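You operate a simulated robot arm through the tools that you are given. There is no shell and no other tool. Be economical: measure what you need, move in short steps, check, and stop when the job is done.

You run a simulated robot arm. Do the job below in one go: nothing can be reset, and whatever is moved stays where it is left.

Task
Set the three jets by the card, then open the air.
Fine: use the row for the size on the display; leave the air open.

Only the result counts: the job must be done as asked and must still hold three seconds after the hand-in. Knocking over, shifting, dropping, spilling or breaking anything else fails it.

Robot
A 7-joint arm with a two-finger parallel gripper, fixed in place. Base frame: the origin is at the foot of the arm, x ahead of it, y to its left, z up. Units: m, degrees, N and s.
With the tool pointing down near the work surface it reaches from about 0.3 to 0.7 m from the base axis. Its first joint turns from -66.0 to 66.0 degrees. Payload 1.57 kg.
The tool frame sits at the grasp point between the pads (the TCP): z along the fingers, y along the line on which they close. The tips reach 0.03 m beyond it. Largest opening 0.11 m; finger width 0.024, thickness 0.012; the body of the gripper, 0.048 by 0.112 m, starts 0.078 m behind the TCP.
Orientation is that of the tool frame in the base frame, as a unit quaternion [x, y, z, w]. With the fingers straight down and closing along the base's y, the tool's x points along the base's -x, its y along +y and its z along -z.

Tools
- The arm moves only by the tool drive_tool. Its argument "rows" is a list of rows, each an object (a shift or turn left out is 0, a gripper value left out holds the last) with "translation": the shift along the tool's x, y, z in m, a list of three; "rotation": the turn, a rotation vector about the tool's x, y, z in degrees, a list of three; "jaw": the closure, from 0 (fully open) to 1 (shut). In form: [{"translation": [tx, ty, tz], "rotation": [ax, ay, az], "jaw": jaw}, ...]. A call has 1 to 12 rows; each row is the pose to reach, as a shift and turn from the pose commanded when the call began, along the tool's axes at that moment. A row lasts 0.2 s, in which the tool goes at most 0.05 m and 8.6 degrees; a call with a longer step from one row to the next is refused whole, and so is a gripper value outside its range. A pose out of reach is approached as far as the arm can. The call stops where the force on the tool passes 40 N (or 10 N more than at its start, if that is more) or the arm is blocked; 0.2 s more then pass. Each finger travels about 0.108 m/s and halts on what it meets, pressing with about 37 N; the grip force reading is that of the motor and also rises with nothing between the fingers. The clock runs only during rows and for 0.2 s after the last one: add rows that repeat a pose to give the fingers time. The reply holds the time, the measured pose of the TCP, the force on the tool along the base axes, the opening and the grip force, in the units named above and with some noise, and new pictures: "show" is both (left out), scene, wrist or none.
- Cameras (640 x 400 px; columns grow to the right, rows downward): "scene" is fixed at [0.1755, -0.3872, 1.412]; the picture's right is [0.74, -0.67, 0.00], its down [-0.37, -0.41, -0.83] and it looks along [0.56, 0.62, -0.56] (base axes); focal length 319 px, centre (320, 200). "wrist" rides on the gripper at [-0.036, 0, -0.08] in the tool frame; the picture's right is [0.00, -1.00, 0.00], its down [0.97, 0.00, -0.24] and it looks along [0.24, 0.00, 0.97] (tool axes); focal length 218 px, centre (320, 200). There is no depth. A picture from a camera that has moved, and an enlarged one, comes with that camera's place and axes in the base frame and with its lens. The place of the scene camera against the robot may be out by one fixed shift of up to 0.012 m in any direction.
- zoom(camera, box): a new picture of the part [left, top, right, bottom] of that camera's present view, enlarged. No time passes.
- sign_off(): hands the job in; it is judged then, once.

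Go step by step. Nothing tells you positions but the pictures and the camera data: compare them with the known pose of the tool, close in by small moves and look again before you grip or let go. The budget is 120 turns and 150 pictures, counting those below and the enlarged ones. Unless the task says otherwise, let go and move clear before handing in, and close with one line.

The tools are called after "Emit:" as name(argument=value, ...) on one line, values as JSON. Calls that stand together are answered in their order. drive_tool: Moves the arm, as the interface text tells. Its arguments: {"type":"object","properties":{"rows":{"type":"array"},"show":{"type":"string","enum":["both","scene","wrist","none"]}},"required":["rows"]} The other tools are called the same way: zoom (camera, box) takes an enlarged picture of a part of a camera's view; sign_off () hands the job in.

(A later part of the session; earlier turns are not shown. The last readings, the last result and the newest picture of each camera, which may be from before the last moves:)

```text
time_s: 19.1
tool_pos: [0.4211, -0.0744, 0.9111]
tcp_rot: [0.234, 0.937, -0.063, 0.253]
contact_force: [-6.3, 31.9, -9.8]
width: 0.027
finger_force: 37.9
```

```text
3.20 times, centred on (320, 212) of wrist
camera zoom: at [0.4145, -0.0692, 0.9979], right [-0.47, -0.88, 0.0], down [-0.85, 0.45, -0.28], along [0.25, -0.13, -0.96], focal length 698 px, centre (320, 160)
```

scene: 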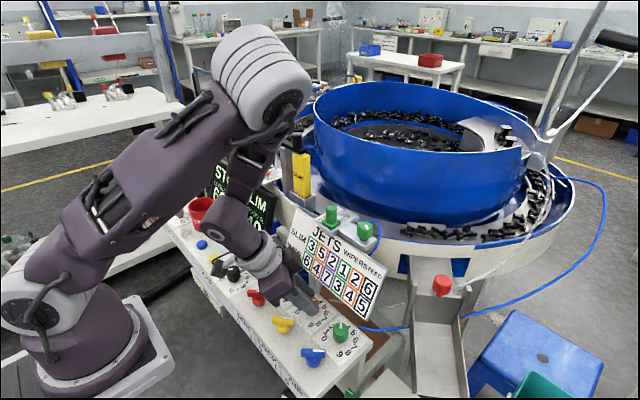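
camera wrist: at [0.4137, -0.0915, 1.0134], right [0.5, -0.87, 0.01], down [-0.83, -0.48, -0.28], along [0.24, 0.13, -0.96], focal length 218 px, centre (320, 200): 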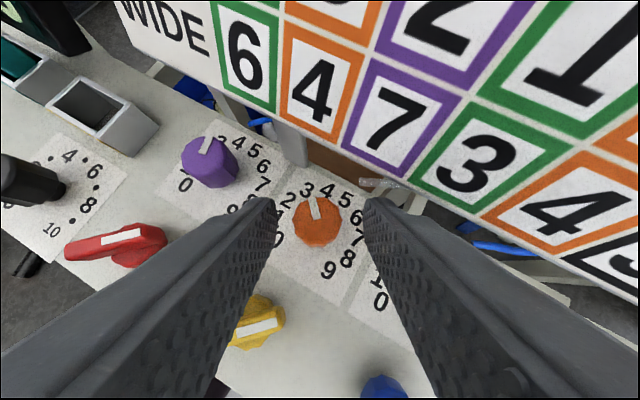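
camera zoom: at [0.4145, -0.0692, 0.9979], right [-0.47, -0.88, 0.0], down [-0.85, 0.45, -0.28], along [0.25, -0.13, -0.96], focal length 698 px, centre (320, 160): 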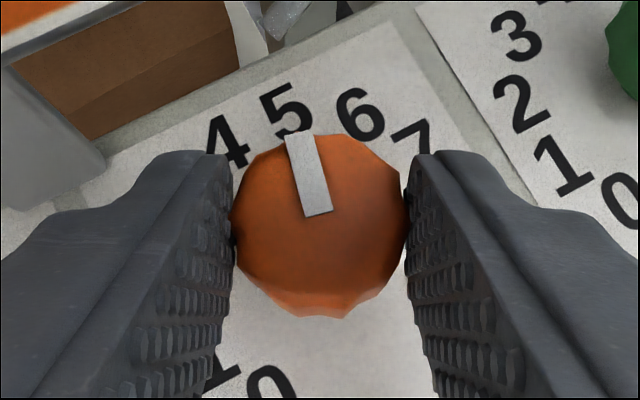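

Orange points at 5 (≈ +14.6°). Release, lift up and back, straighten and shift toward purple.

Emit:
drive_tool(rows=[{"jaw": 0.6}, {"jaw": 0.6}, {"translation": [-0.0006, 0, -0.017]}, {"translation": [-0.0039, 0, -0.0347]}, {"translation": [-0.0058, 0, -0.06], "rotation": [-3.5, 0, -6]}, {"translation": [-0.0058, 0, -0.06], "rotation": [-7, 0, -12.1]}, {"translation": [-0.0058, 0, -0.06], "rotation": [-10.5, 0, -18.2]}, {"translation": [-0.0058, 0, -0.06], "rotation": [-14, 0, -24.2]}, {"translation": [-0.0058, 0, -0.06], "rotation": [-14, 0, -24.2]}], show="wrist")

Emit:
zoom(camera="wrist", box=[160, 130, 400, 280])

```text
time_s: 21.1
tool_pos: [0.4005, -0.0655, 0.9666]
tcp_rot: [0.001, 0.966, -0.003, 0.259]
contact_force: [0.4, -0.6, 0.2]
width: 0.0439
finger_force: 0.1
out of reach, approached as far as the arm can: row 5, 6, 7
camera wrist: at [0.3928, -0.0643, 1.0535], right [0.0, -1.0, 0.0], down [-0.96, 0.0, -0.28], along [0.28, -0.01, -0.96], focal length 218 px, centre (320, 200)
```

wrist: 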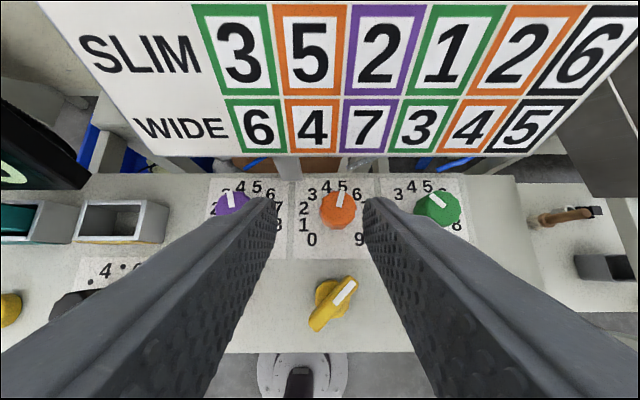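

```text
2.67 times, centred on (280, 205) of wrist
camera zoom: at [0.3928, -0.0643, 1.0535], right [0.0, -1.0, 0.0], down [-0.96, 0.0, -0.28], along [0.28, -0.01, -0.96], focal length 582 px, centre (427, 187)
```

zoom: 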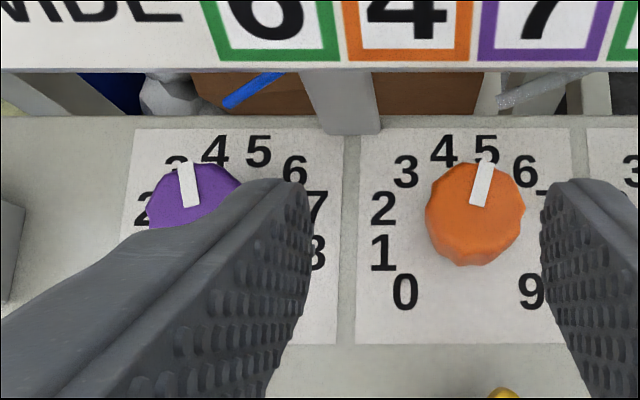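

Orange looks close to 5; I'll zoom tighter to measure.

Emit:
zoom(camera="wrist", box=[298, 165, 378, 255])

Emit:
zoom(camera="wrist", box=[400, 165, 480, 235])

```text
4.44 times, centred on (338, 210) of wrist
camera zoom: at [0.3928, -0.0643, 1.0535], right [0.0, -1.0, 0.0], down [-0.96, 0.0, -0.28], along [0.28, -0.01, -0.96], focal length 970 px, centre (240, 156)
```

zoom: 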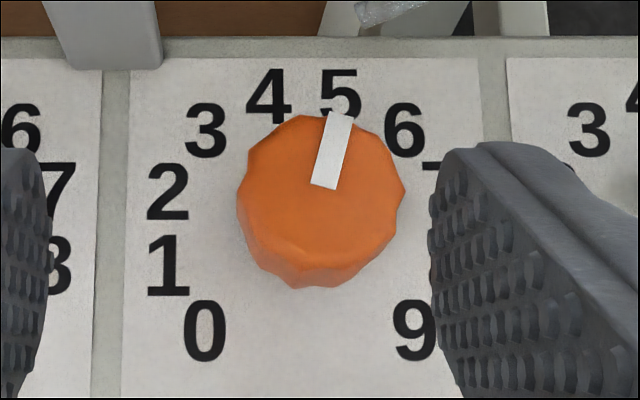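

```text
5.71 times, centred on (440, 200) of wrist
camera zoom: at [0.3928, -0.0643, 1.0535], right [0.0, -1.0, 0.0], down [-0.96, 0.0, -0.28], along [0.28, -0.01, -0.96], focal length 1247 px, centre (-366, 200)
```

zoom: 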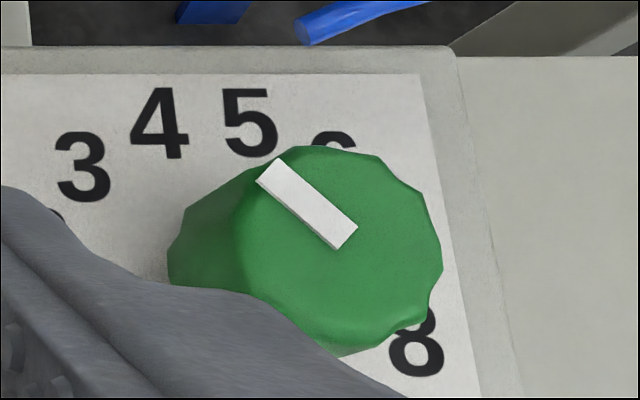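

Orange and green are fine. Now to purple (y ≈ −0.003), pre-yawed +30° for a −60° turn from 4 to 2.

Emit:
drive_tool(rows=[{"translation": [0.0004, 0.02, -0.0002], "rotation": [3.75, 0, 6.5]}, {"translation": [0.0008, 0.04, -0.0004], "rotation": [7.5, 0, 13]}, {"translation": [0.0012, 0.06, -0.0006], "rotation": [11.25, 0, 19.5]}, {"translation": [0.0015, 0.0802, -0.0008], "rotation": [15, 0, 26]}, {"translation": [0.0015, 0.0802, -0.0008], "rotation": [15, 0, 26]}])

Emit:
zoom(camera="wrist", box=[200, 130, 440, 280])

```text
time_s: 22.3
tool_pos: [0.3987, 0.0159, 0.9642]
tcp_rot: [0.253, 0.931, -0.07, 0.253]
contact_force: [0.0, 0.0, -0.4]
width: 0.0442
finger_force: 0.2
out of reach, approached as far as the arm can: row 1, 2
camera wrist: at [0.3912, 0.021, 1.0529], right [-0.51, -0.86, 0.0], down [-0.83, 0.48, -0.28], along [0.24, -0.14, -0.96], focal length 218 px, centre (320, 200)
```

scene: 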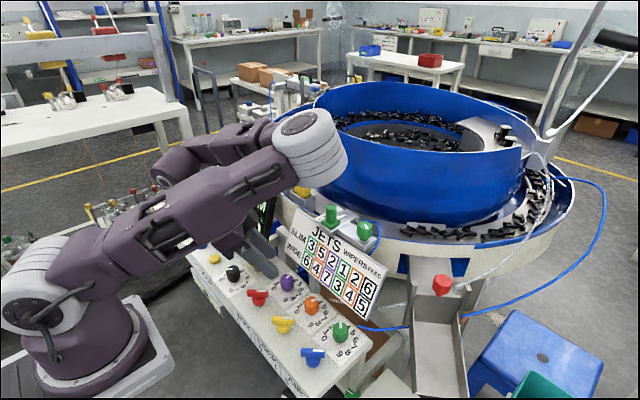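
wrist: 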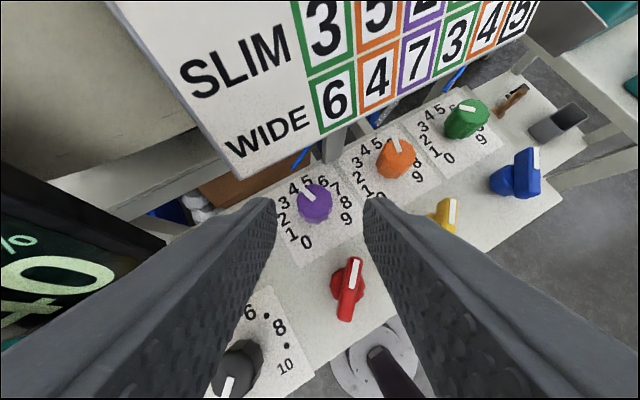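

```text
2.67 times, centred on (320, 205) of wrist
camera zoom: at [0.3912, 0.021, 1.0529], right [-0.51, -0.86, 0.0], down [-0.83, 0.48, -0.28], along [0.24, -0.14, -0.96], focal length 582 px, centre (320, 187)
```

zoom: 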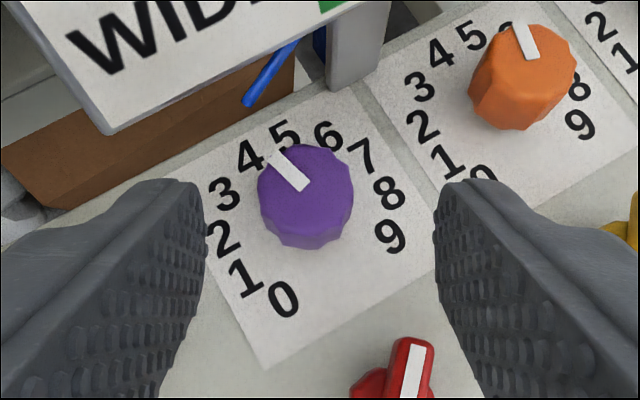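

Shift 3.5 mm left and descend to straddle the purple dial.

Emit:
drive_tool(rows=[{"translation": [0.0019, 0.0035, 0.0253]}, {"translation": [0.0052, 0.0035, 0.042]}, {"translation": [0.0058, 0.0035, 0.0585]}, {"translation": [0.0058, 0.0035, 0.0585]}], show="scene")

Emit:
zoom(camera="wrist", box=[220, 150, 420, 275])

```text
time_s: 23.3
tool_pos: [0.4189, 0.0067, 0.9107]
tcp_rot: [0.252, 0.931, -0.069, 0.253]
contact_force: [0.3, 0.2, 0.1]
width: 0.0441
finger_force: 0.0
```

scene: 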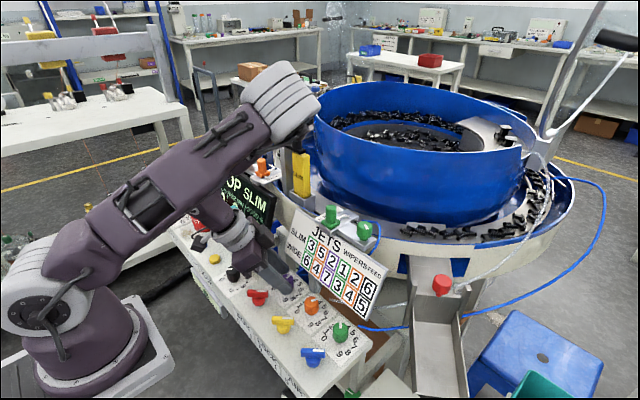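

```text
3.20 times, centred on (320, 212) of wrist
camera zoom: at [0.4136, 0.0116, 0.9983], right [-0.5, -0.86, 0.0], down [-0.83, 0.48, -0.28], along [0.24, -0.14, -0.96], focal length 698 px, centre (320, 160)
```

zoom: 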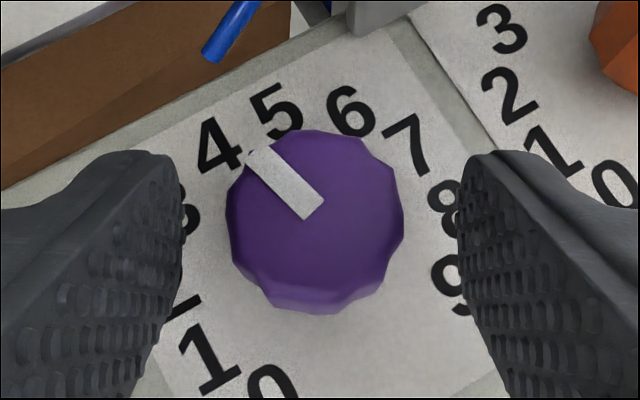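

Centred. Closing.

Emit:
drive_tool(rows=[{"jaw": 0.75}, {"jaw": 0.85}, {"jaw": 0.85}], show="none")

Emit:
zoom(camera="wrist", box=[220, 150, 420, 275])

```text
time_s: 24.1
tool_pos: [0.4208, 0.007, 0.9107]
tcp_rot: [0.251, 0.932, -0.068, 0.253]
contact_force: [7.3, 6.8, -2.6]
width: 0.0267
finger_force: 38.0
```

```text
3.20 times, centred on (320, 212) of wrist
camera zoom: at [0.4139, 0.0123, 0.9983], right [-0.5, -0.86, 0.0], down [-0.83, 0.48, -0.28], along [0.25, -0.14, -0.96], focal length 698 px, centre (320, 160)
```

zoom: 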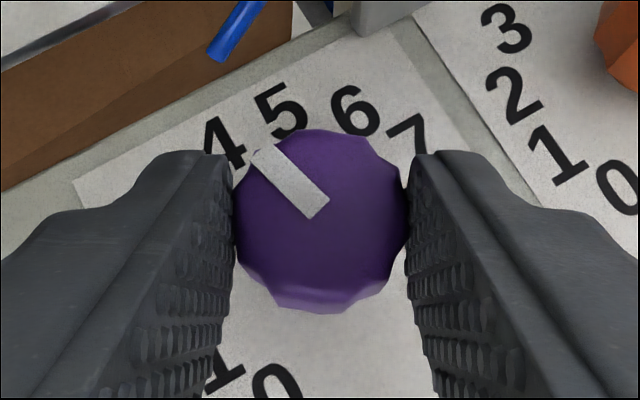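

Gripped at 27 mm, mark at ≈ −14°. Turning −61° towards 2 (−75°).

Emit:
drive_tool(rows=[{"translation": [-0.0001, -0.0014, 0], "rotation": [-3.8, 0, -6.6]}, {"translation": [-0.0003, -0.0027, 0.0002], "rotation": [-7.6, 0, -13.2]}, {"translation": [-0.0007, -0.004, 0.0004], "rotation": [-11.45, 0, -19.8]}, {"translation": [-0.0012, -0.0052, 0.0007], "rotation": [-15.25, 0, -26.4]}, {"translation": [-0.0019, -0.0064, 0.0011], "rotation": [-19.05, 0, -33]}, {"translation": [-0.0027, -0.0074, 0.0016], "rotation": [-22.9, 0, -39.6]}, {"translation": [-0.0036, -0.0083, 0.0021], "rotation": [-26.7, 0, -46.2]}, {"translation": [-0.0046, -0.009, 0.0027], "rotation": [-30.5, 0, -52.8]}, {"translation": [-0.0046, -0.009, 0.0027], "rotation": [-30.5, 0, -52.8]}], show="scene")

Emit:
zoom(camera="wrist", box=[220, 150, 420, 275])

```text
time_s: 24.8
tool_pos: [0.4167, 0.0043, 0.9043]
tcp_rot: [0.095, 0.961, -0.044, 0.257]
contact_force: [-0.3, -9.2, -7.7]
width: 0.0271
finger_force: 37.8
out of reach, approached as far as the arm can: row 3
stopped in row 3: the force on the tool passed its limit (the readings are from after the stop); the commanded pose is now the measured one
```

scene: 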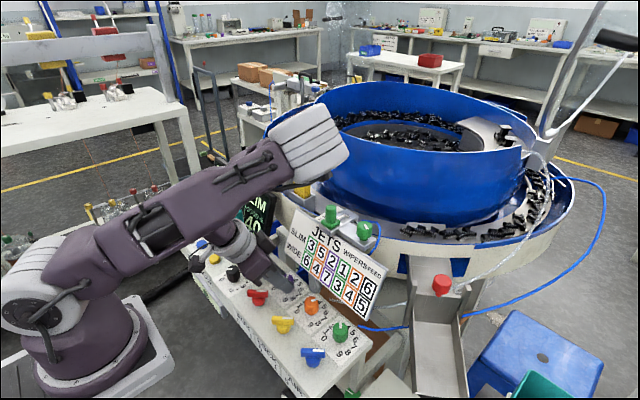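

```text
3.20 times, centred on (320, 212) of wrist
camera zoom: at [0.41, 0.0095, 0.9912], right [-0.2, -0.98, 0.04], down [-0.94, 0.19, -0.28], along [0.27, -0.09, -0.96], focal length 698 px, centre (320, 160)
```

zoom: 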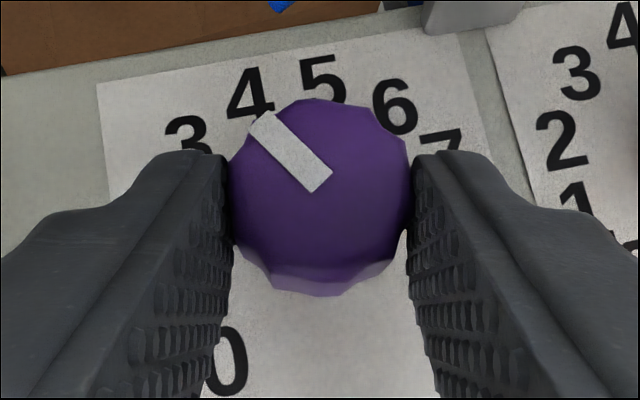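

The arm hit a reach limit at this yaw; purple has moved only to about −31°. I'll release, lift, go to yaw 0 and regrip from there toward negative yaw, where the arm moves freely.

Emit:
drive_tool(rows=[{"jaw": 0.6}, {"jaw": 0.6}, {"translation": [-0.0006, 0, -0.017]}, {"translation": [-0.0039, 0, -0.0347]}, {"translation": [-0.0058, 0, -0.06]}, {"translation": [-0.0058, 0, -0.06], "rotation": [-3.8, 0, -4.6]}, {"translation": [-0.0058, 0, -0.06], "rotation": [-7.7, 0, -9.2]}, {"translation": [-0.0058, 0, -0.06], "rotation": [-7.7, 0, -9.2]}])

Emit:
zoom(camera="wrist", box=[200, 130, 440, 280])

```text
time_s: 26.6
tool_pos: [0.411, 0.0124, 0.964]
tcp_rot: [-0.002, 0.966, 0.001, 0.259]
contact_force: [-0.4, 0.8, -0.4]
width: 0.0438
finger_force: 0.0
out of reach, approached as far as the arm can: row 3, 4, 5, 6, 7, 8
camera wrist: at [0.4041, 0.0139, 1.0522], right [0.0, -1.0, 0.0], down [-0.96, 0.0, -0.28], along [0.28, 0.0, -0.96], focal length 218 px, centre (320, 200)
```

scene: 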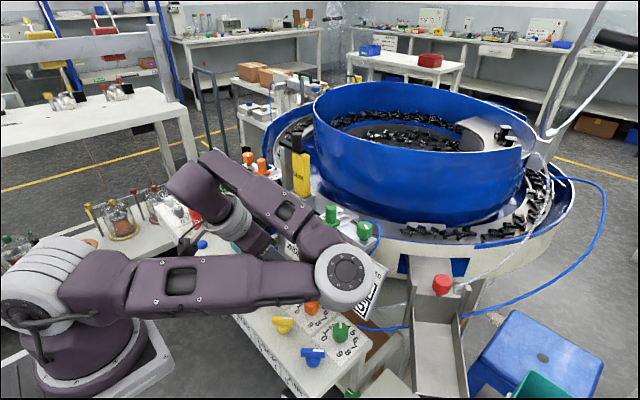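
wrist: 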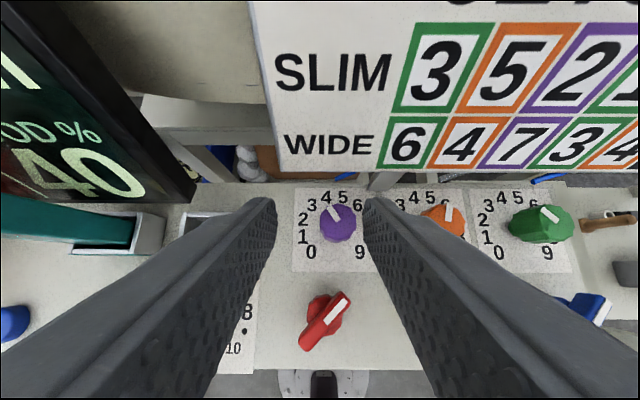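

```text
2.67 times, centred on (320, 205) of wrist
camera zoom: at [0.4041, 0.0139, 1.0522], right [0.0, -1.0, 0.0], down [-0.96, 0.0, -0.28], along [0.28, 0.0, -0.96], focal length 582 px, centre (320, 187)
```

zoom: 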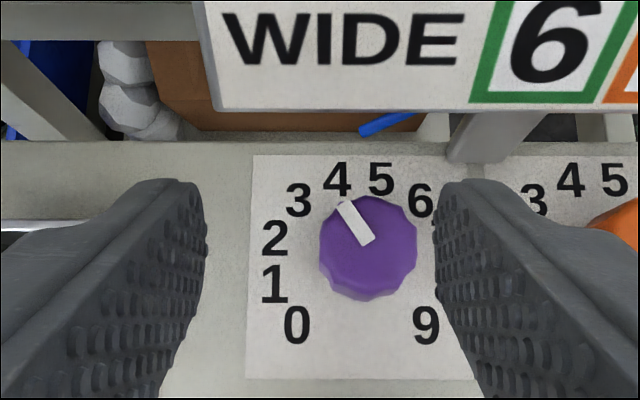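

The elbow has swung to the other side. I'll check its clearance before moving on.

Emit:
zoom(camera="scene", box=[160, 140, 420, 380])

Emit:
zoom(camera="wrist", box=[380, 0, 640, 320])

```text
1.67 times, centred on (290, 260) of scene
camera zoom: at [0.1754, -0.3872, 1.412], right [0.74, -0.67, 0.0], down [-0.37, -0.41, -0.83], along [0.56, 0.62, -0.56], focal length 532 px, centre (370, 100)
```

zoom: 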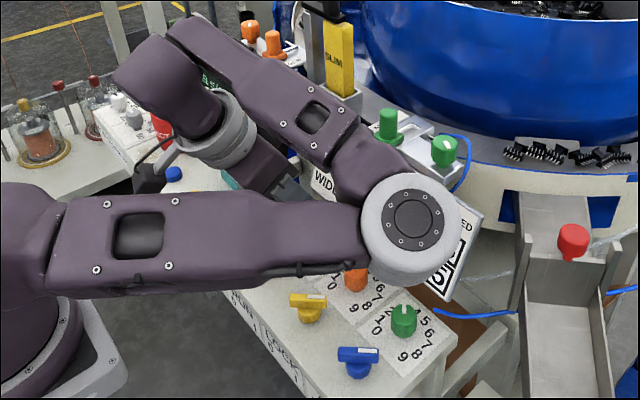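

```text
1.25 times, centred on (510, 160) of wrist
camera zoom: at [0.4041, 0.0139, 1.0522], right [0.0, -1.0, 0.0], down [-0.96, 0.0, -0.28], along [0.28, 0.0, -0.96], focal length 273 px, centre (82, 250)
```

zoom: 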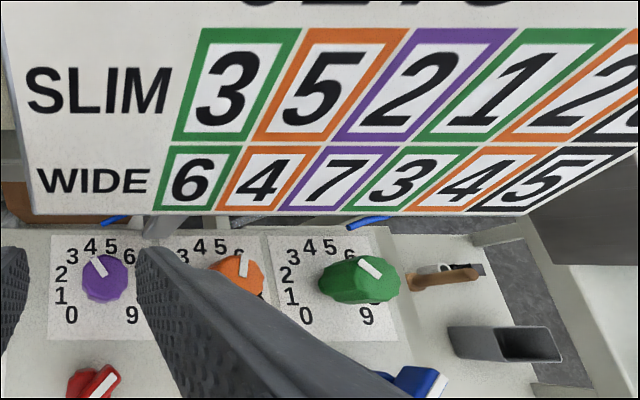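

Nothing has been touched; the elbow is in free air. I'll descend on purple at yaw 0 in this configuration, watching the elbow.

Emit:
drive_tool(rows=[{"translation": [0.001, -0.0114, 0]}, {"translation": [0.0103, -0.0114, 0.018]}, {"translation": [0.0103, -0.0114, 0.018]}])

```text
time_s: 27.4
tool_pos: [0.4177, 0.0008, 0.9459]
tcp_rot: [-0.001, 0.966, 0.001, 0.258]
contact_force: [-0.1, 0.3, 0.2]
width: 0.0441
finger_force: 0.0
out of reach, approached as far as the arm can: row 2, 3
camera wrist: at [0.41, 0.002, 1.0329], right [0.0, -1.0, 0.0], down [-0.96, 0.0, -0.28], along [0.28, 0.0, -0.96], focal length 218 px, centre (320, 200)
```

scene: 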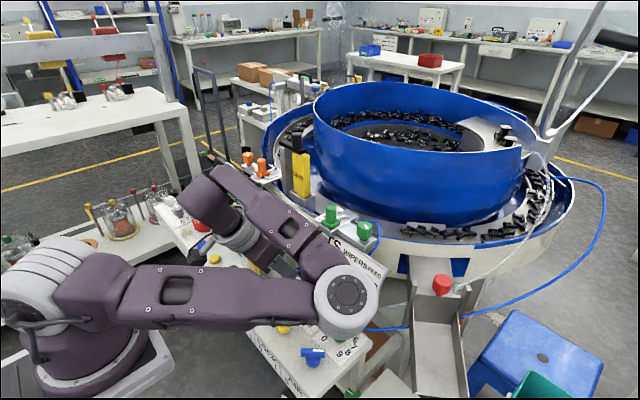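
wrist: 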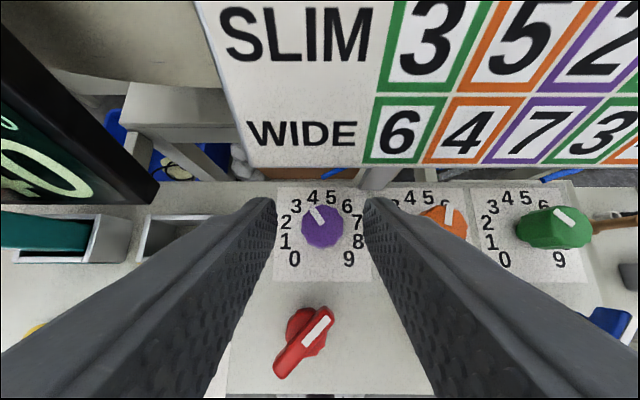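

The elbow is low and at its limit here. I'll raise the tool back and up to recover a better arm configuration.

Emit:
drive_tool(rows=[{"translation": [-0.008, 0, -0.034]}, {"translation": [-0.016, 0, -0.068]}, {"translation": [-0.024, 0, -0.1016]}, {"translation": [-0.024, 0, -0.1016]}], show="scene")

```text
time_s: 28.4
tool_pos: [0.3871, 0.0051, 1.0452]
tcp_rot: [-0.001, 0.966, 0.002, 0.258]
contact_force: [-0.2, 0.1, -0.2]
width: 0.0439
finger_force: 0.2
```

scene: 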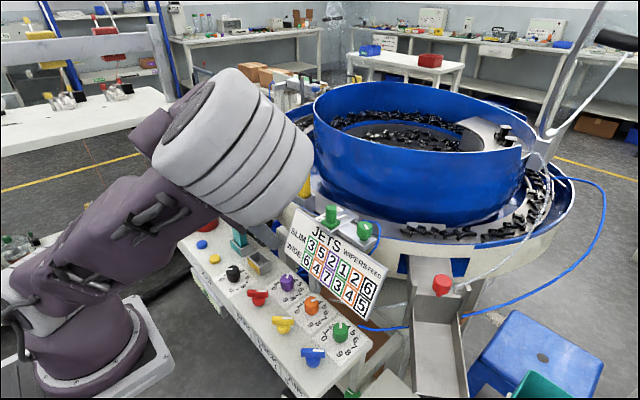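

Arm recovered, all objects intact. Now yaw to −12° at height, then down to the hover pose in front of purple.

Emit:
drive_tool(rows=[{"translation": [0, -0.0114, 0], "rotation": [-3, 0, -5.2]}, {"translation": [0, -0.0114, 0], "rotation": [-6, 0, -10.4]}, {"translation": [0.0164, -0.0114, 0.036], "rotation": [-6, 0, -10.4]}, {"translation": [0.0328, -0.0114, 0.0723], "rotation": [-6, 0, -10.4]}, {"translation": [0.0328, -0.0114, 0.0723], "rotation": [-6, 0, -10.4]}])

Emit:
zoom(camera="wrist", box=[200, 130, 440, 280])

```text
time_s: 29.6
tool_pos: [0.4034, -0.0117, 0.9694]
tcp_rot: [-0.102, 0.961, 0.028, 0.256]
contact_force: [-0.1, -0.3, -0.7]
width: 0.0437
finger_force: 0.1
out of reach, approached as far as the arm can: row 4, 5
camera wrist: at [0.3968, -0.0127, 1.056], right [0.21, -0.98, 0.0], down [-0.94, -0.2, -0.28], along [0.27, 0.06, -0.96], focal length 218 px, centre (320, 200)
```

scene: 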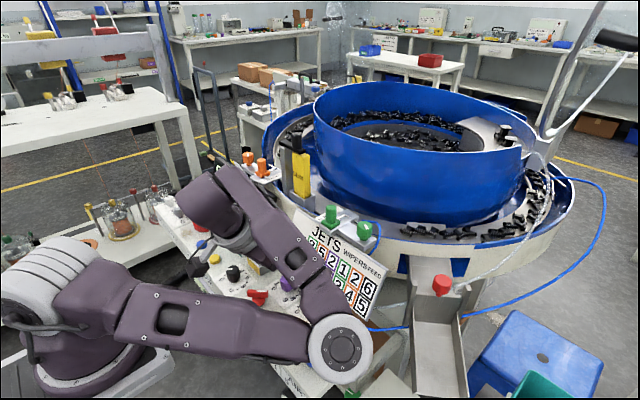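
wrist: 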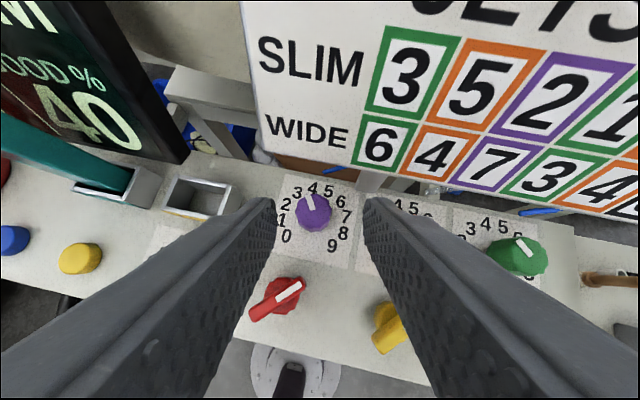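

```text
2.67 times, centred on (320, 205) of wrist
camera zoom: at [0.3968, -0.0127, 1.056], right [0.21, -0.98, 0.0], down [-0.94, -0.2, -0.28], along [0.27, 0.06, -0.96], focal length 582 px, centre (320, 187)
```

zoom: 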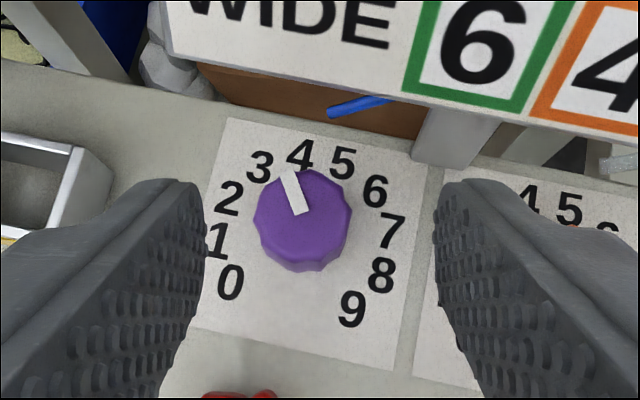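

The 30° lean folds the arm too tightly for the purple dial. I'll lift, reduce the lean to 20° (clearance still fine at this depth), and look again.

Emit:
drive_tool(rows=[{"translation": [-0.006, 0, -0.03]}, {"translation": [-0.014, 0, -0.065]}, {"translation": [-0.02, 0, -0.09]}, {"translation": [-0.02, 0, -0.09], "rotation": [0, 5, 0]}, {"translation": [-0.02, 0, -0.09], "rotation": [0, 10, 0]}, {"translation": [-0.02, 0, -0.09], "rotation": [0, 10, 0]}])

```text
time_s: 31.0
tool_pos: [0.3743, -0.0179, 1.0558]
tcp_rot: [-0.105, 0.979, 0.02, 0.173]
contact_force: [-0.2, 0.0, 0.0]
width: 0.044
finger_force: 0.0
camera wrist: at [0.3822, -0.0153, 1.1438], right [0.21, -0.98, 0.0], down [-0.97, -0.21, -0.11], along [0.1, 0.02, -0.99], focal length 218 px, centre (320, 200)
```

scene: 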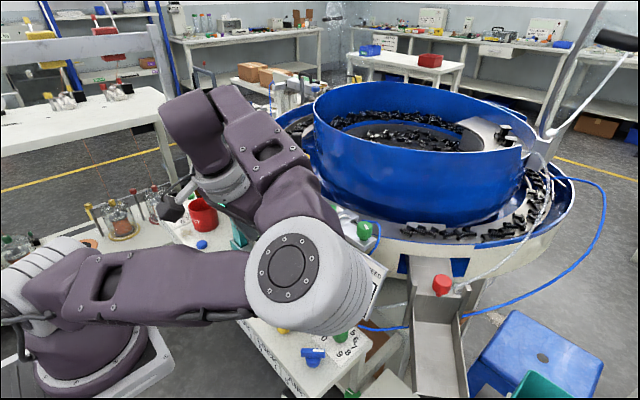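
wrist: 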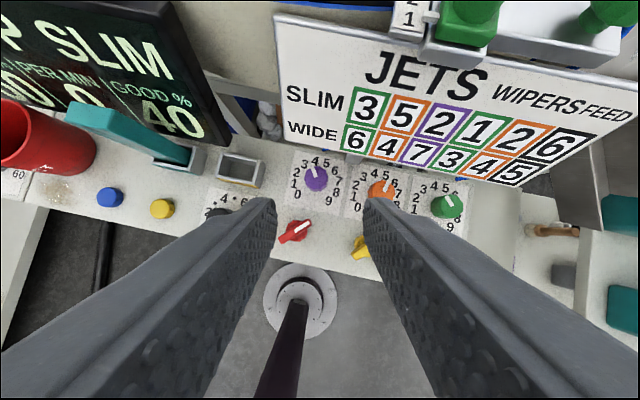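

Lean is 20° now. Move forward and down to the hover pose in stages.

Emit:
drive_tool(rows=[{"translation": [-0.019, 0.007, 0.0388]}, {"translation": [-0.009, 0.007, 0.067]}, {"translation": [0.0016, 0.007, 0.0952]}, {"translation": [0.0016, 0.007, 0.0952]}])

Emit:
zoom(camera="wrist", box=[200, 130, 440, 280])

```text
time_s: 32.0
tool_pos: [0.4034, -0.0052, 0.9638]
tcp_rot: [-0.105, 0.979, 0.019, 0.174]
contact_force: [-0.2, 0.6, 0.0]
width: 0.0441
finger_force: 0.1
camera wrist: at [0.4124, -0.0032, 1.0518], right [0.21, -0.98, 0.0], down [-0.97, -0.21, -0.11], along [0.1, 0.02, -0.99], focal length 218 px, centre (320, 200)
```

scene: 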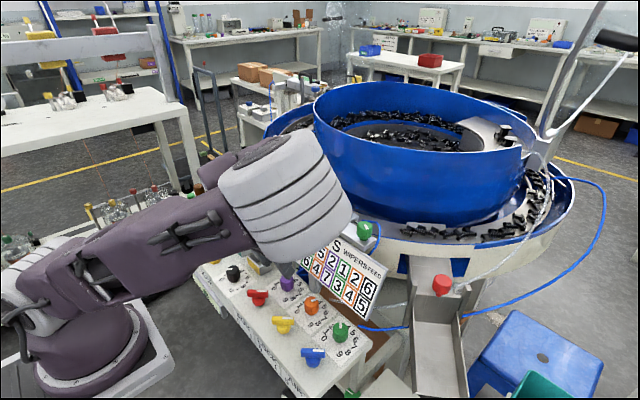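
wrist: 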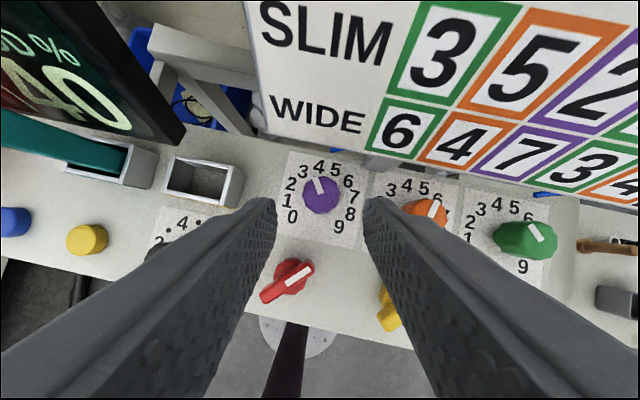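

```text
2.67 times, centred on (320, 205) of wrist
camera zoom: at [0.4124, -0.0032, 1.0518], right [0.21, -0.98, 0.0], down [-0.97, -0.21, -0.11], along [0.1, 0.02, -0.99], focal length 582 px, centre (320, 187)
```

zoom: 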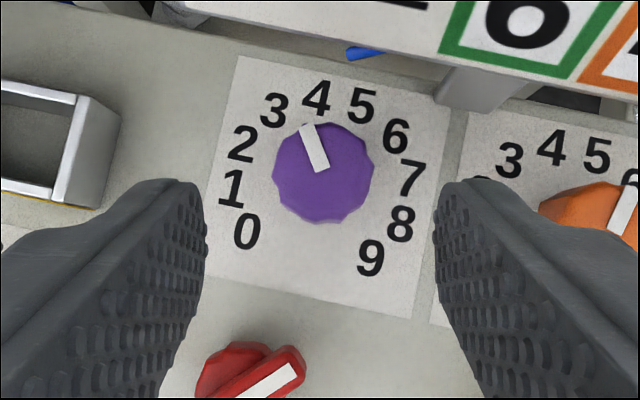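

Reached cleanly with the elbow up. Purple mark at ≈ −30°. Descend and grip.

Emit:
drive_tool(rows=[{"translation": [0.0003, 0, 0.02]}, {"translation": [0.0006, 0, 0.0398]}, {"translation": [-0.0008, 0, 0.0562]}, {"translation": [-0.0008, 0, 0.0562]}], show="scene")

Emit:
zoom(camera="wrist", box=[220, 150, 420, 275])

```text
time_s: 33.0
tool_pos: [0.4236, 0.0015, 0.9126]
tcp_rot: [-0.105, 0.979, 0.019, 0.173]
contact_force: [0.2, 0.1, -0.4]
width: 0.0441
finger_force: 0.2
```

scene: 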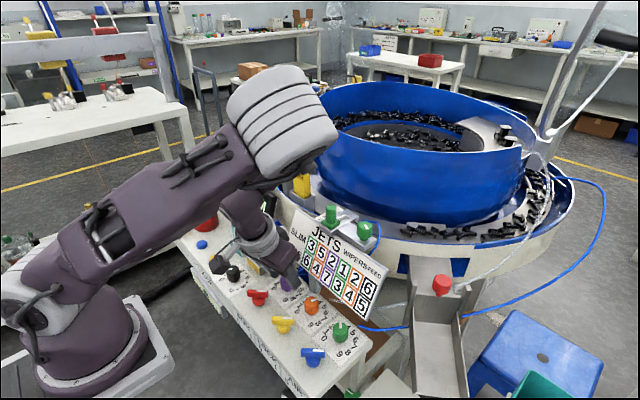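

```text
3.20 times, centred on (320, 212) of wrist
camera zoom: at [0.4315, 0.0027, 0.9997], right [0.21, -0.98, 0.0], down [-0.97, -0.21, -0.11], along [0.1, 0.02, -0.99], focal length 698 px, centre (320, 160)
```

zoom: 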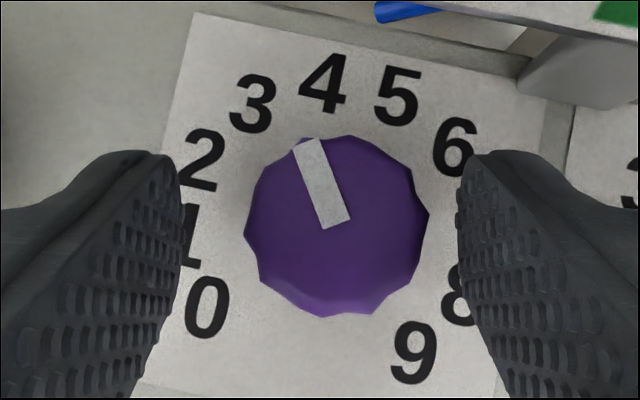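

Shift 2.4 mm right, close, and turn −24° as a first stroke.

Emit:
drive_tool(rows=[{"translation": [0, -0.0024, 0]}, {"translation": [0, -0.0024, 0], "jaw": 0.75}, {"translation": [0, -0.0024, 0], "jaw": 0.85}, {"translation": [0, -0.0024, 0], "jaw": 0.85}], show="none")

Emit:
drive_tool(rows=[{"translation": [-0.0001, -0.0011, 0], "rotation": [-2.74, 0, -7.5]}, {"translation": [-0.0003, -0.0021, 0.0001], "rotation": [-5.47, 0, -15]}, {"translation": [-0.0006, -0.0032, 0.0002], "rotation": [-8.2, 0, -22.6]}, {"translation": [-0.0006, -0.0032, 0.0002], "rotation": [-8.2, 0, -22.6]}], show="scene")

Emit:
zoom(camera="wrist", box=[220, 150, 420, 275])

```text
time_s: 34.0
tool_pos: [0.4242, -0.0014, 0.9131]
tcp_rot: [-0.105, 0.979, 0.019, 0.173]
contact_force: [1.3, -1.1, 0.3]
width: 0.0273
finger_force: 38.2
```

```text
time_s: 35.0
tool_pos: [0.425, -0.0045, 0.9142]
tcp_rot: [-0.307, 0.936, 0.054, 0.166]
contact_force: [8.1, 1.3, -20.3]
width: 0.0273
finger_force: 37.8
```

scene: 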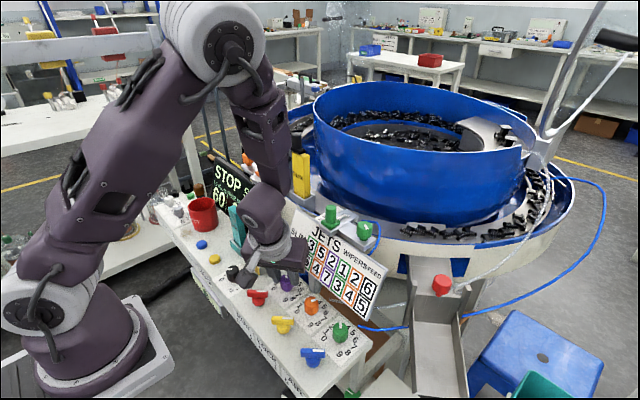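

```text
3.20 times, centred on (320, 212) of wrist
camera zoom: at [0.4323, -0.0003, 1.0007], right [0.59, -0.81, 0.0], down [-0.8, -0.59, -0.11], along [0.09, 0.06, -0.99], focal length 698 px, centre (320, 160)
```

zoom: 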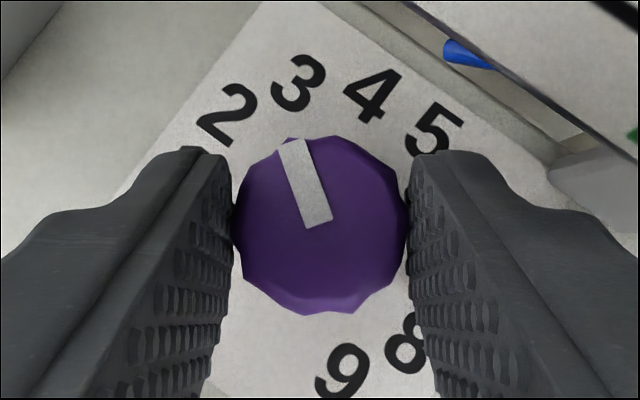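

Purple is at ≈ −53°. I'll open in place, yaw back 24°, and regrip for the rest.

Emit:
drive_tool(rows=[{"jaw": 0.62}, {"jaw": 0.62}, {"translation": [-0.0001, 0.0011, 0], "rotation": [2.74, 0, 7.5]}, {"translation": [-0.0003, 0.0021, 0.0001], "rotation": [5.47, 0, 15]}, {"translation": [-0.0006, 0.0032, 0.0002], "rotation": [8.2, 0, 22.6]}, {"translation": [-0.0006, 0.0032, 0.0002], "rotation": [8.2, 0, 22.6], "jaw": 0.75}, {"translation": [-0.0006, 0.0032, 0.0002], "rotation": [8.2, 0, 22.6], "jaw": 0.85}, {"translation": [-0.0006, 0.0032, 0.0002], "rotation": [8.2, 0, 22.6], "jaw": 0.85}], show="scene")

Emit:
zoom(camera="wrist", box=[220, 150, 420, 275])

```text
time_s: 36.8
tool_pos: [0.4232, -0.0015, 0.9149]
tcp_rot: [-0.105, 0.979, 0.019, 0.173]
contact_force: [-1.0, -0.8, -4.3]
width: 0.027
finger_force: 36.8
```

scene: 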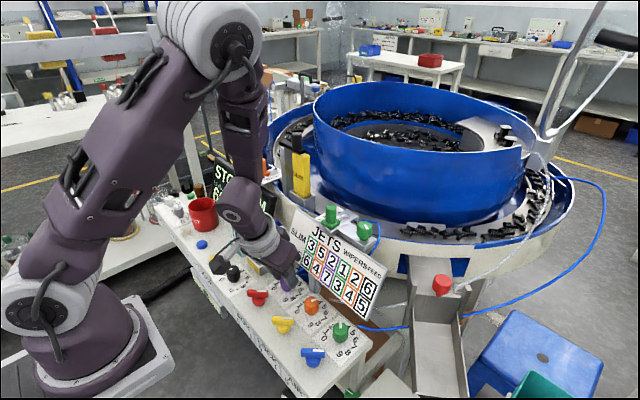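

```text
3.20 times, centred on (320, 212) of wrist
camera zoom: at [0.4312, 0.0001, 1.0016], right [0.21, -0.98, 0.0], down [-0.97, -0.21, -0.11], along [0.1, 0.02, -0.99], focal length 698 px, centre (320, 160)
```

zoom: 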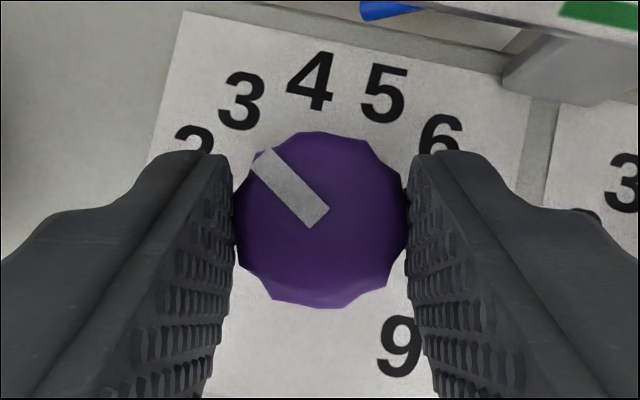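

Regripped, mark at ≈ −55°. Turning −20.5°.

Emit:
drive_tool(rows=[{"translation": [-0.0001, -0.0009, 0], "rotation": [-2.3, 0, -6.4]}, {"translation": [-0.0003, -0.0018, 0.0001], "rotation": [-4.7, 0, -12.9]}, {"translation": [-0.0005, -0.0027, 0.0002], "rotation": [-7.0, 0, -19.3]}, {"translation": [-0.0005, -0.0027, 0.0002], "rotation": [-7.0, 0, -19.3]}], show="none")

Emit:
zoom(camera="wrist", box=[220, 150, 420, 275])

```text
time_s: 37.8
tool_pos: [0.4244, -0.0041, 0.9135]
tcp_rot: [-0.279, 0.944, 0.05, 0.167]
contact_force: [1.9, -3.8, -16.9]
width: 0.0268
finger_force: 37.9
```

```text
3.20 times, centred on (320, 212) of wrist
camera zoom: at [0.4314, -0.0008, 1.0016], right [0.54, -0.84, 0.0], down [-0.84, -0.54, -0.11], along [0.09, 0.06, -0.99], focal length 698 px, centre (320, 160)
```

zoom: 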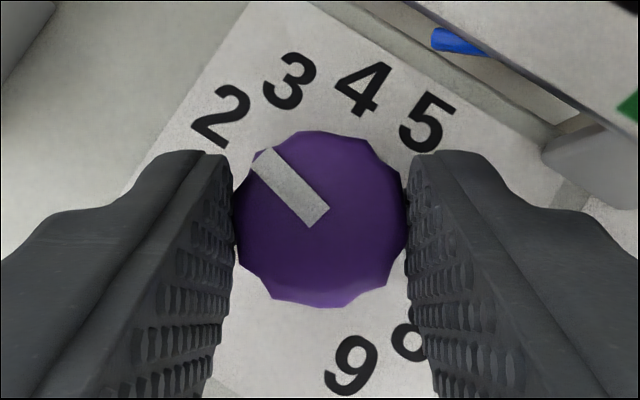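

Purple at ≈ −75.5° = 2. Release, lift and straighten, then check.

Emit:
drive_tool(rows=[{"jaw": 0.62}, {"jaw": 0.62}, {"translation": [0.0015, 0, -0.0165]}, {"translation": [0.0008, 0, -0.037]}, {"translation": [0, 0, -0.0585], "rotation": [2.7, 0, 7.5]}, {"translation": [-0.005, 0, -0.08], "rotation": [5.4, 0, 15]}, {"translation": [-0.01, 0, -0.09], "rotation": [8, 0, 22]}, {"translation": [-0.01, -0.01, -0.09], "rotation": [11.2, 0, 30.7]}, {"translation": [-0.01, -0.01, -0.09], "rotation": [11.2, 0, 30.7]}])

Emit:
zoom(camera="wrist", box=[240, 120, 440, 245])

```text
refused: row 8 steps farther than a row can; nothing moved
```

```text
3.20 times, centred on (340, 182) of wrist
camera zoom: at [0.4314, -0.0008, 1.0016], right [0.54, -0.84, 0.0], down [-0.84, -0.54, -0.11], along [0.09, 0.06, -0.99], focal length 698 px, centre (256, 256)
```

zoom: 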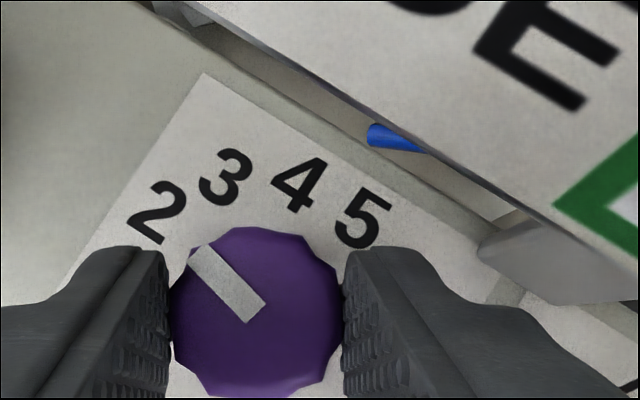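

One row's turn was too large; resending with smaller turns.

Emit:
drive_tool(rows=[{"jaw": 0.62}, {"jaw": 0.62}, {"translation": [0.0015, 0, -0.0165]}, {"translation": [0.0008, 0, -0.037]}, {"translation": [0, 0, -0.0585], "rotation": [2.7, 0, 7.5]}, {"translation": [-0.005, 0, -0.08], "rotation": [5.4, 0, 15]}, {"translation": [-0.01, 0, -0.09], "rotation": [8, 0, 22]}, {"translation": [-0.01, -0.005, -0.09], "rotation": [10.6, 0, 29.2]}, {"translation": [-0.01, -0.01, -0.09], "rotation": [11.2, 0, 30.7]}, {"translation": [-0.01, -0.01, -0.09], "rotation": [11.2, 0, 30.7]}])

Emit:
zoom(camera="wrist", box=[240, 120, 440, 245])

```text
time_s: 40.0
tool_pos: [0.4111, -0.0246, 1.0012]
tcp_rot: [-0.001, 0.985, 0.0, 0.174]
contact_force: [-0.1, -0.6, -0.3]
width: 0.0418
finger_force: 0.1
camera wrist: at [0.4194, -0.0245, 1.0895], right [0.0, -1.0, 0.0], down [-0.99, 0.0, -0.11], along [0.11, 0.0, -0.99], focal length 218 px, centre (320, 200)
```

scene: 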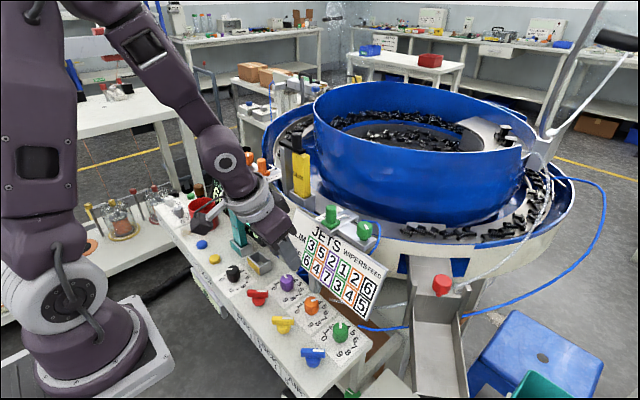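
wrist: 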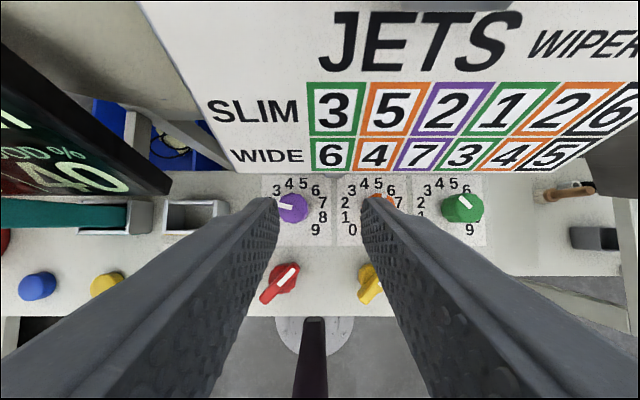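

```text
3.20 times, centred on (340, 182) of wrist
camera zoom: at [0.4194, -0.0245, 1.0895], right [0.0, -1.0, 0.0], down [-0.99, 0.0, -0.11], along [0.11, 0.0, -0.99], focal length 698 px, centre (256, 256)
```

zoom: 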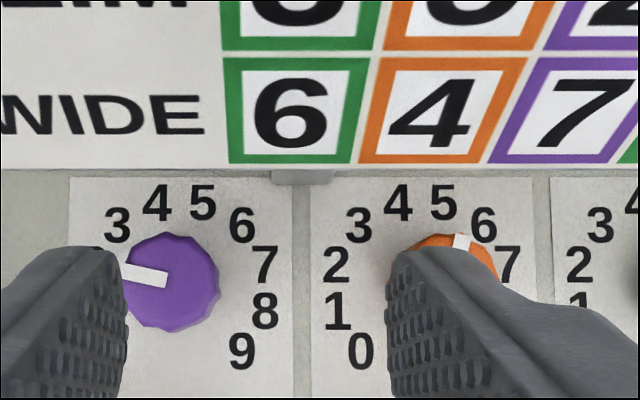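

Purple reads 2. Now the air lever: straighten the tool vertical and move over the blue lever.

Emit:
drive_tool(rows=[{"translation": [0.0084, -0.033, -0.0084], "rotation": [0, 5, 0]}, {"translation": [0.0168, -0.066, -0.0168], "rotation": [0, 10, 0]}, {"translation": [0.0252, -0.1, -0.0252], "rotation": [0, 15, 0]}, {"translation": [0.0336, -0.133, -0.0335], "rotation": [0, 20, 0]}, {"translation": [0.0336, -0.133, -0.0335], "rotation": [0, 20, 0]}])

Emit:
zoom(camera="wrist", box=[240, 160, 400, 260])

Emit:
zoom(camera="wrist", box=[140, 60, 390, 220])

```text
time_s: 41.2
tool_pos: [0.3685, -0.1567, 1.0225]
tcp_rot: [-0.001, 1.0, 0.001, 0.0]
contact_force: [0.1, -0.3, 0.8]
width: 0.0419
finger_force: 0.1
camera wrist: at [0.406, -0.1569, 1.1014], right [0.0, -1.0, 0.0], down [-0.97, 0.0, 0.24], along [-0.24, 0.0, -0.97], focal length 218 px, centre (320, 200)
```

scene: 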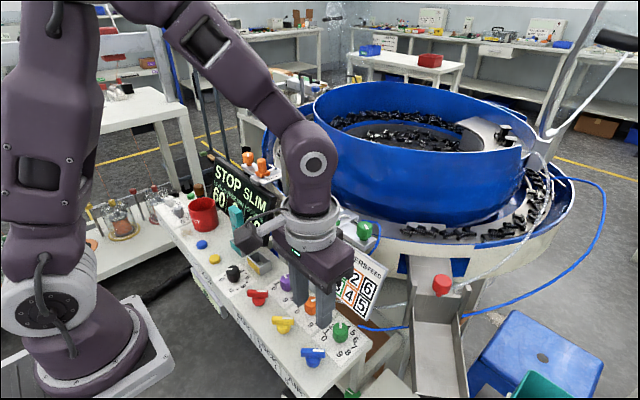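
wrist: 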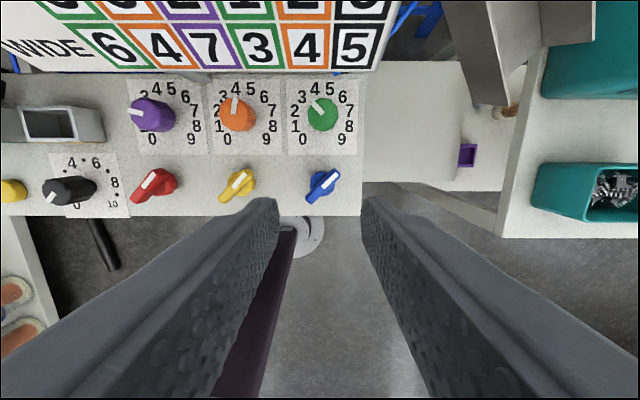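

```text
4.00 times, centred on (320, 210) of wrist
camera zoom: at [0.406, -0.1569, 1.1014], right [0.0, -1.0, 0.0], down [-0.97, 0.0, 0.24], along [-0.24, 0.0, -0.97], focal length 873 px, centre (320, 160)
```

zoom: 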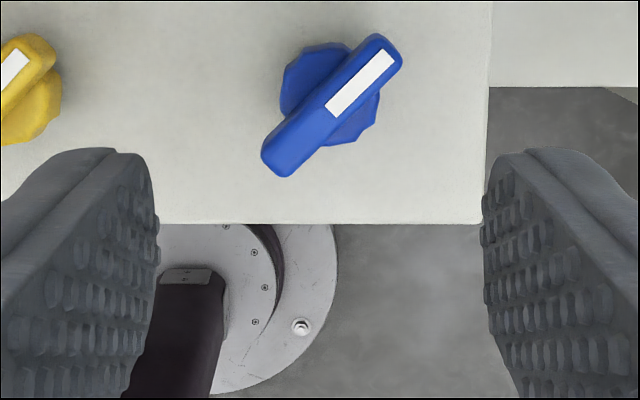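

```text
2.50 times, centred on (265, 140) of wrist
camera zoom: at [0.406, -0.1569, 1.1014], right [0.0, -1.0, 0.0], down [-0.97, 0.0, 0.24], along [-0.24, 0.0, -0.97], focal length 546 px, centre (458, 350)
```

zoom: 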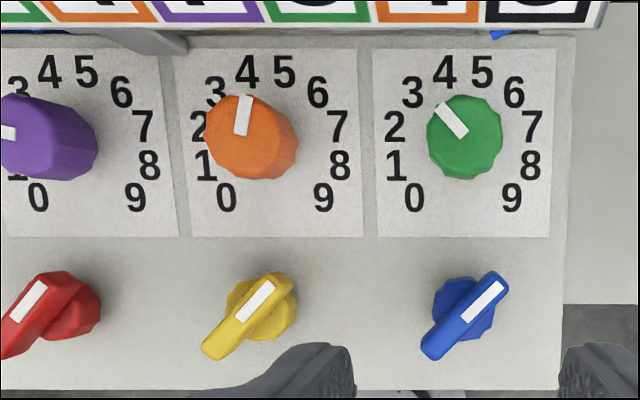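

The blue lever is at ≈ (0.370, −0.160), bar pointing 45° right. I'll yaw +45° so the pads lie along the bar and descend partway.

Emit:
drive_tool(rows=[{"translation": [-0.0015, -0.0033, 0], "rotation": [0, 0, 7.5]}, {"translation": [-0.0015, -0.0033, 0], "rotation": [0, 0, 15]}, {"translation": [-0.0015, -0.0033, 0], "rotation": [0, 0, 22.5]}, {"translation": [-0.0015, -0.0033, 0.015], "rotation": [0, 0, 30]}, {"translation": [-0.0015, -0.0033, 0.04], "rotation": [0, 0, 37.5]}, {"translation": [-0.0015, -0.0033, 0.078], "rotation": [0, 0, 45]}, {"translation": [-0.0015, -0.0033, 0.078], "rotation": [0, 0, 45]}])

Emit:
zoom(camera="wrist", box=[220, 150, 420, 275])

Emit:
zoom(camera="scene", box=[260, 280, 380, 390])

```text
time_s: 42.8
tool_pos: [0.3719, -0.1609, 0.9422]
tcp_rot: [0.383, 0.924, 0.0, 0.001]
contact_force: [0.7, 0.4, -0.3]
width: 0.042
finger_force: 0.1
camera wrist: at [0.3988, -0.1858, 1.0226], right [-0.71, -0.71, 0.0], down [-0.69, 0.69, 0.24], along [-0.17, 0.17, -0.97], focal length 218 px, centre (320, 200)
```

scene: 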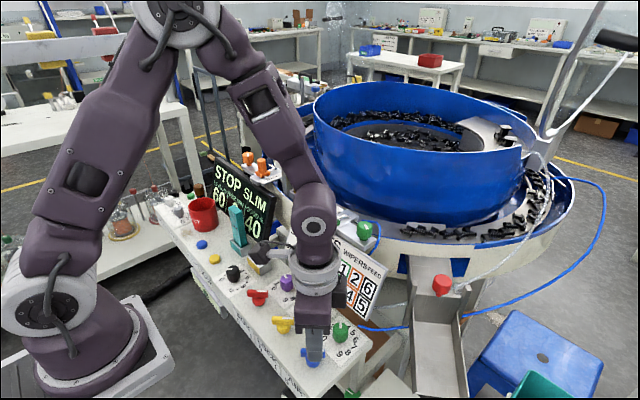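
wrist: 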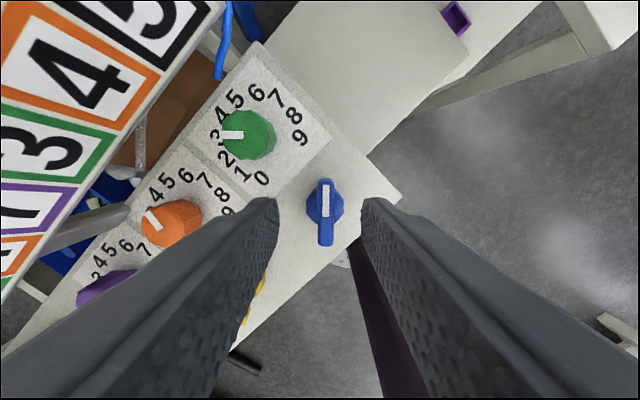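

```text
3.20 times, centred on (320, 212) of wrist
camera zoom: at [0.3988, -0.1858, 1.0226], right [-0.71, -0.71, 0.0], down [-0.69, 0.69, 0.24], along [-0.17, 0.17, -0.97], focal length 698 px, centre (320, 160)
```

zoom: 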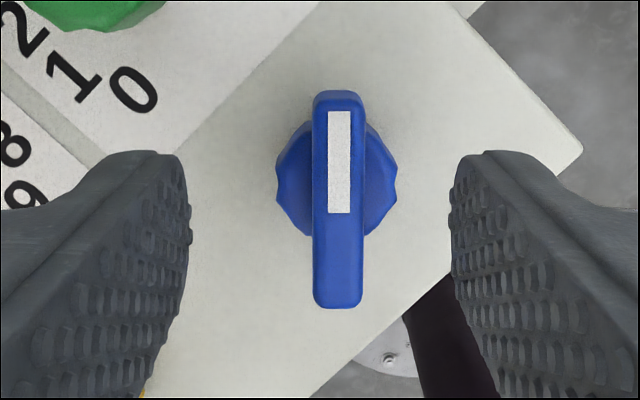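

```text
3.64 times, centred on (320, 335) of scene
camera zoom: at [0.1755, -0.3872, 1.412], right [0.74, -0.67, 0.0], down [-0.37, -0.41, -0.83], along [0.56, 0.62, -0.56], focal length 1160 px, centre (320, -291)
```

zoom: 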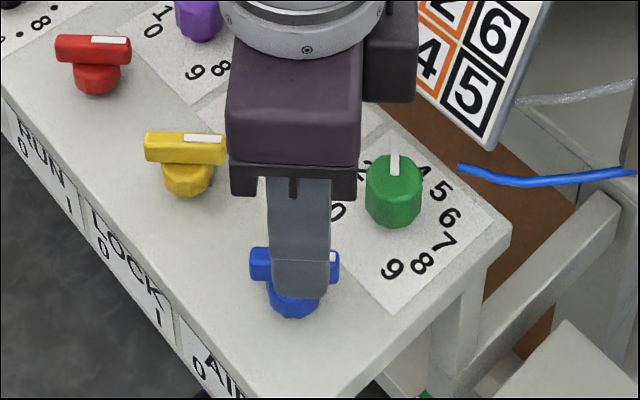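

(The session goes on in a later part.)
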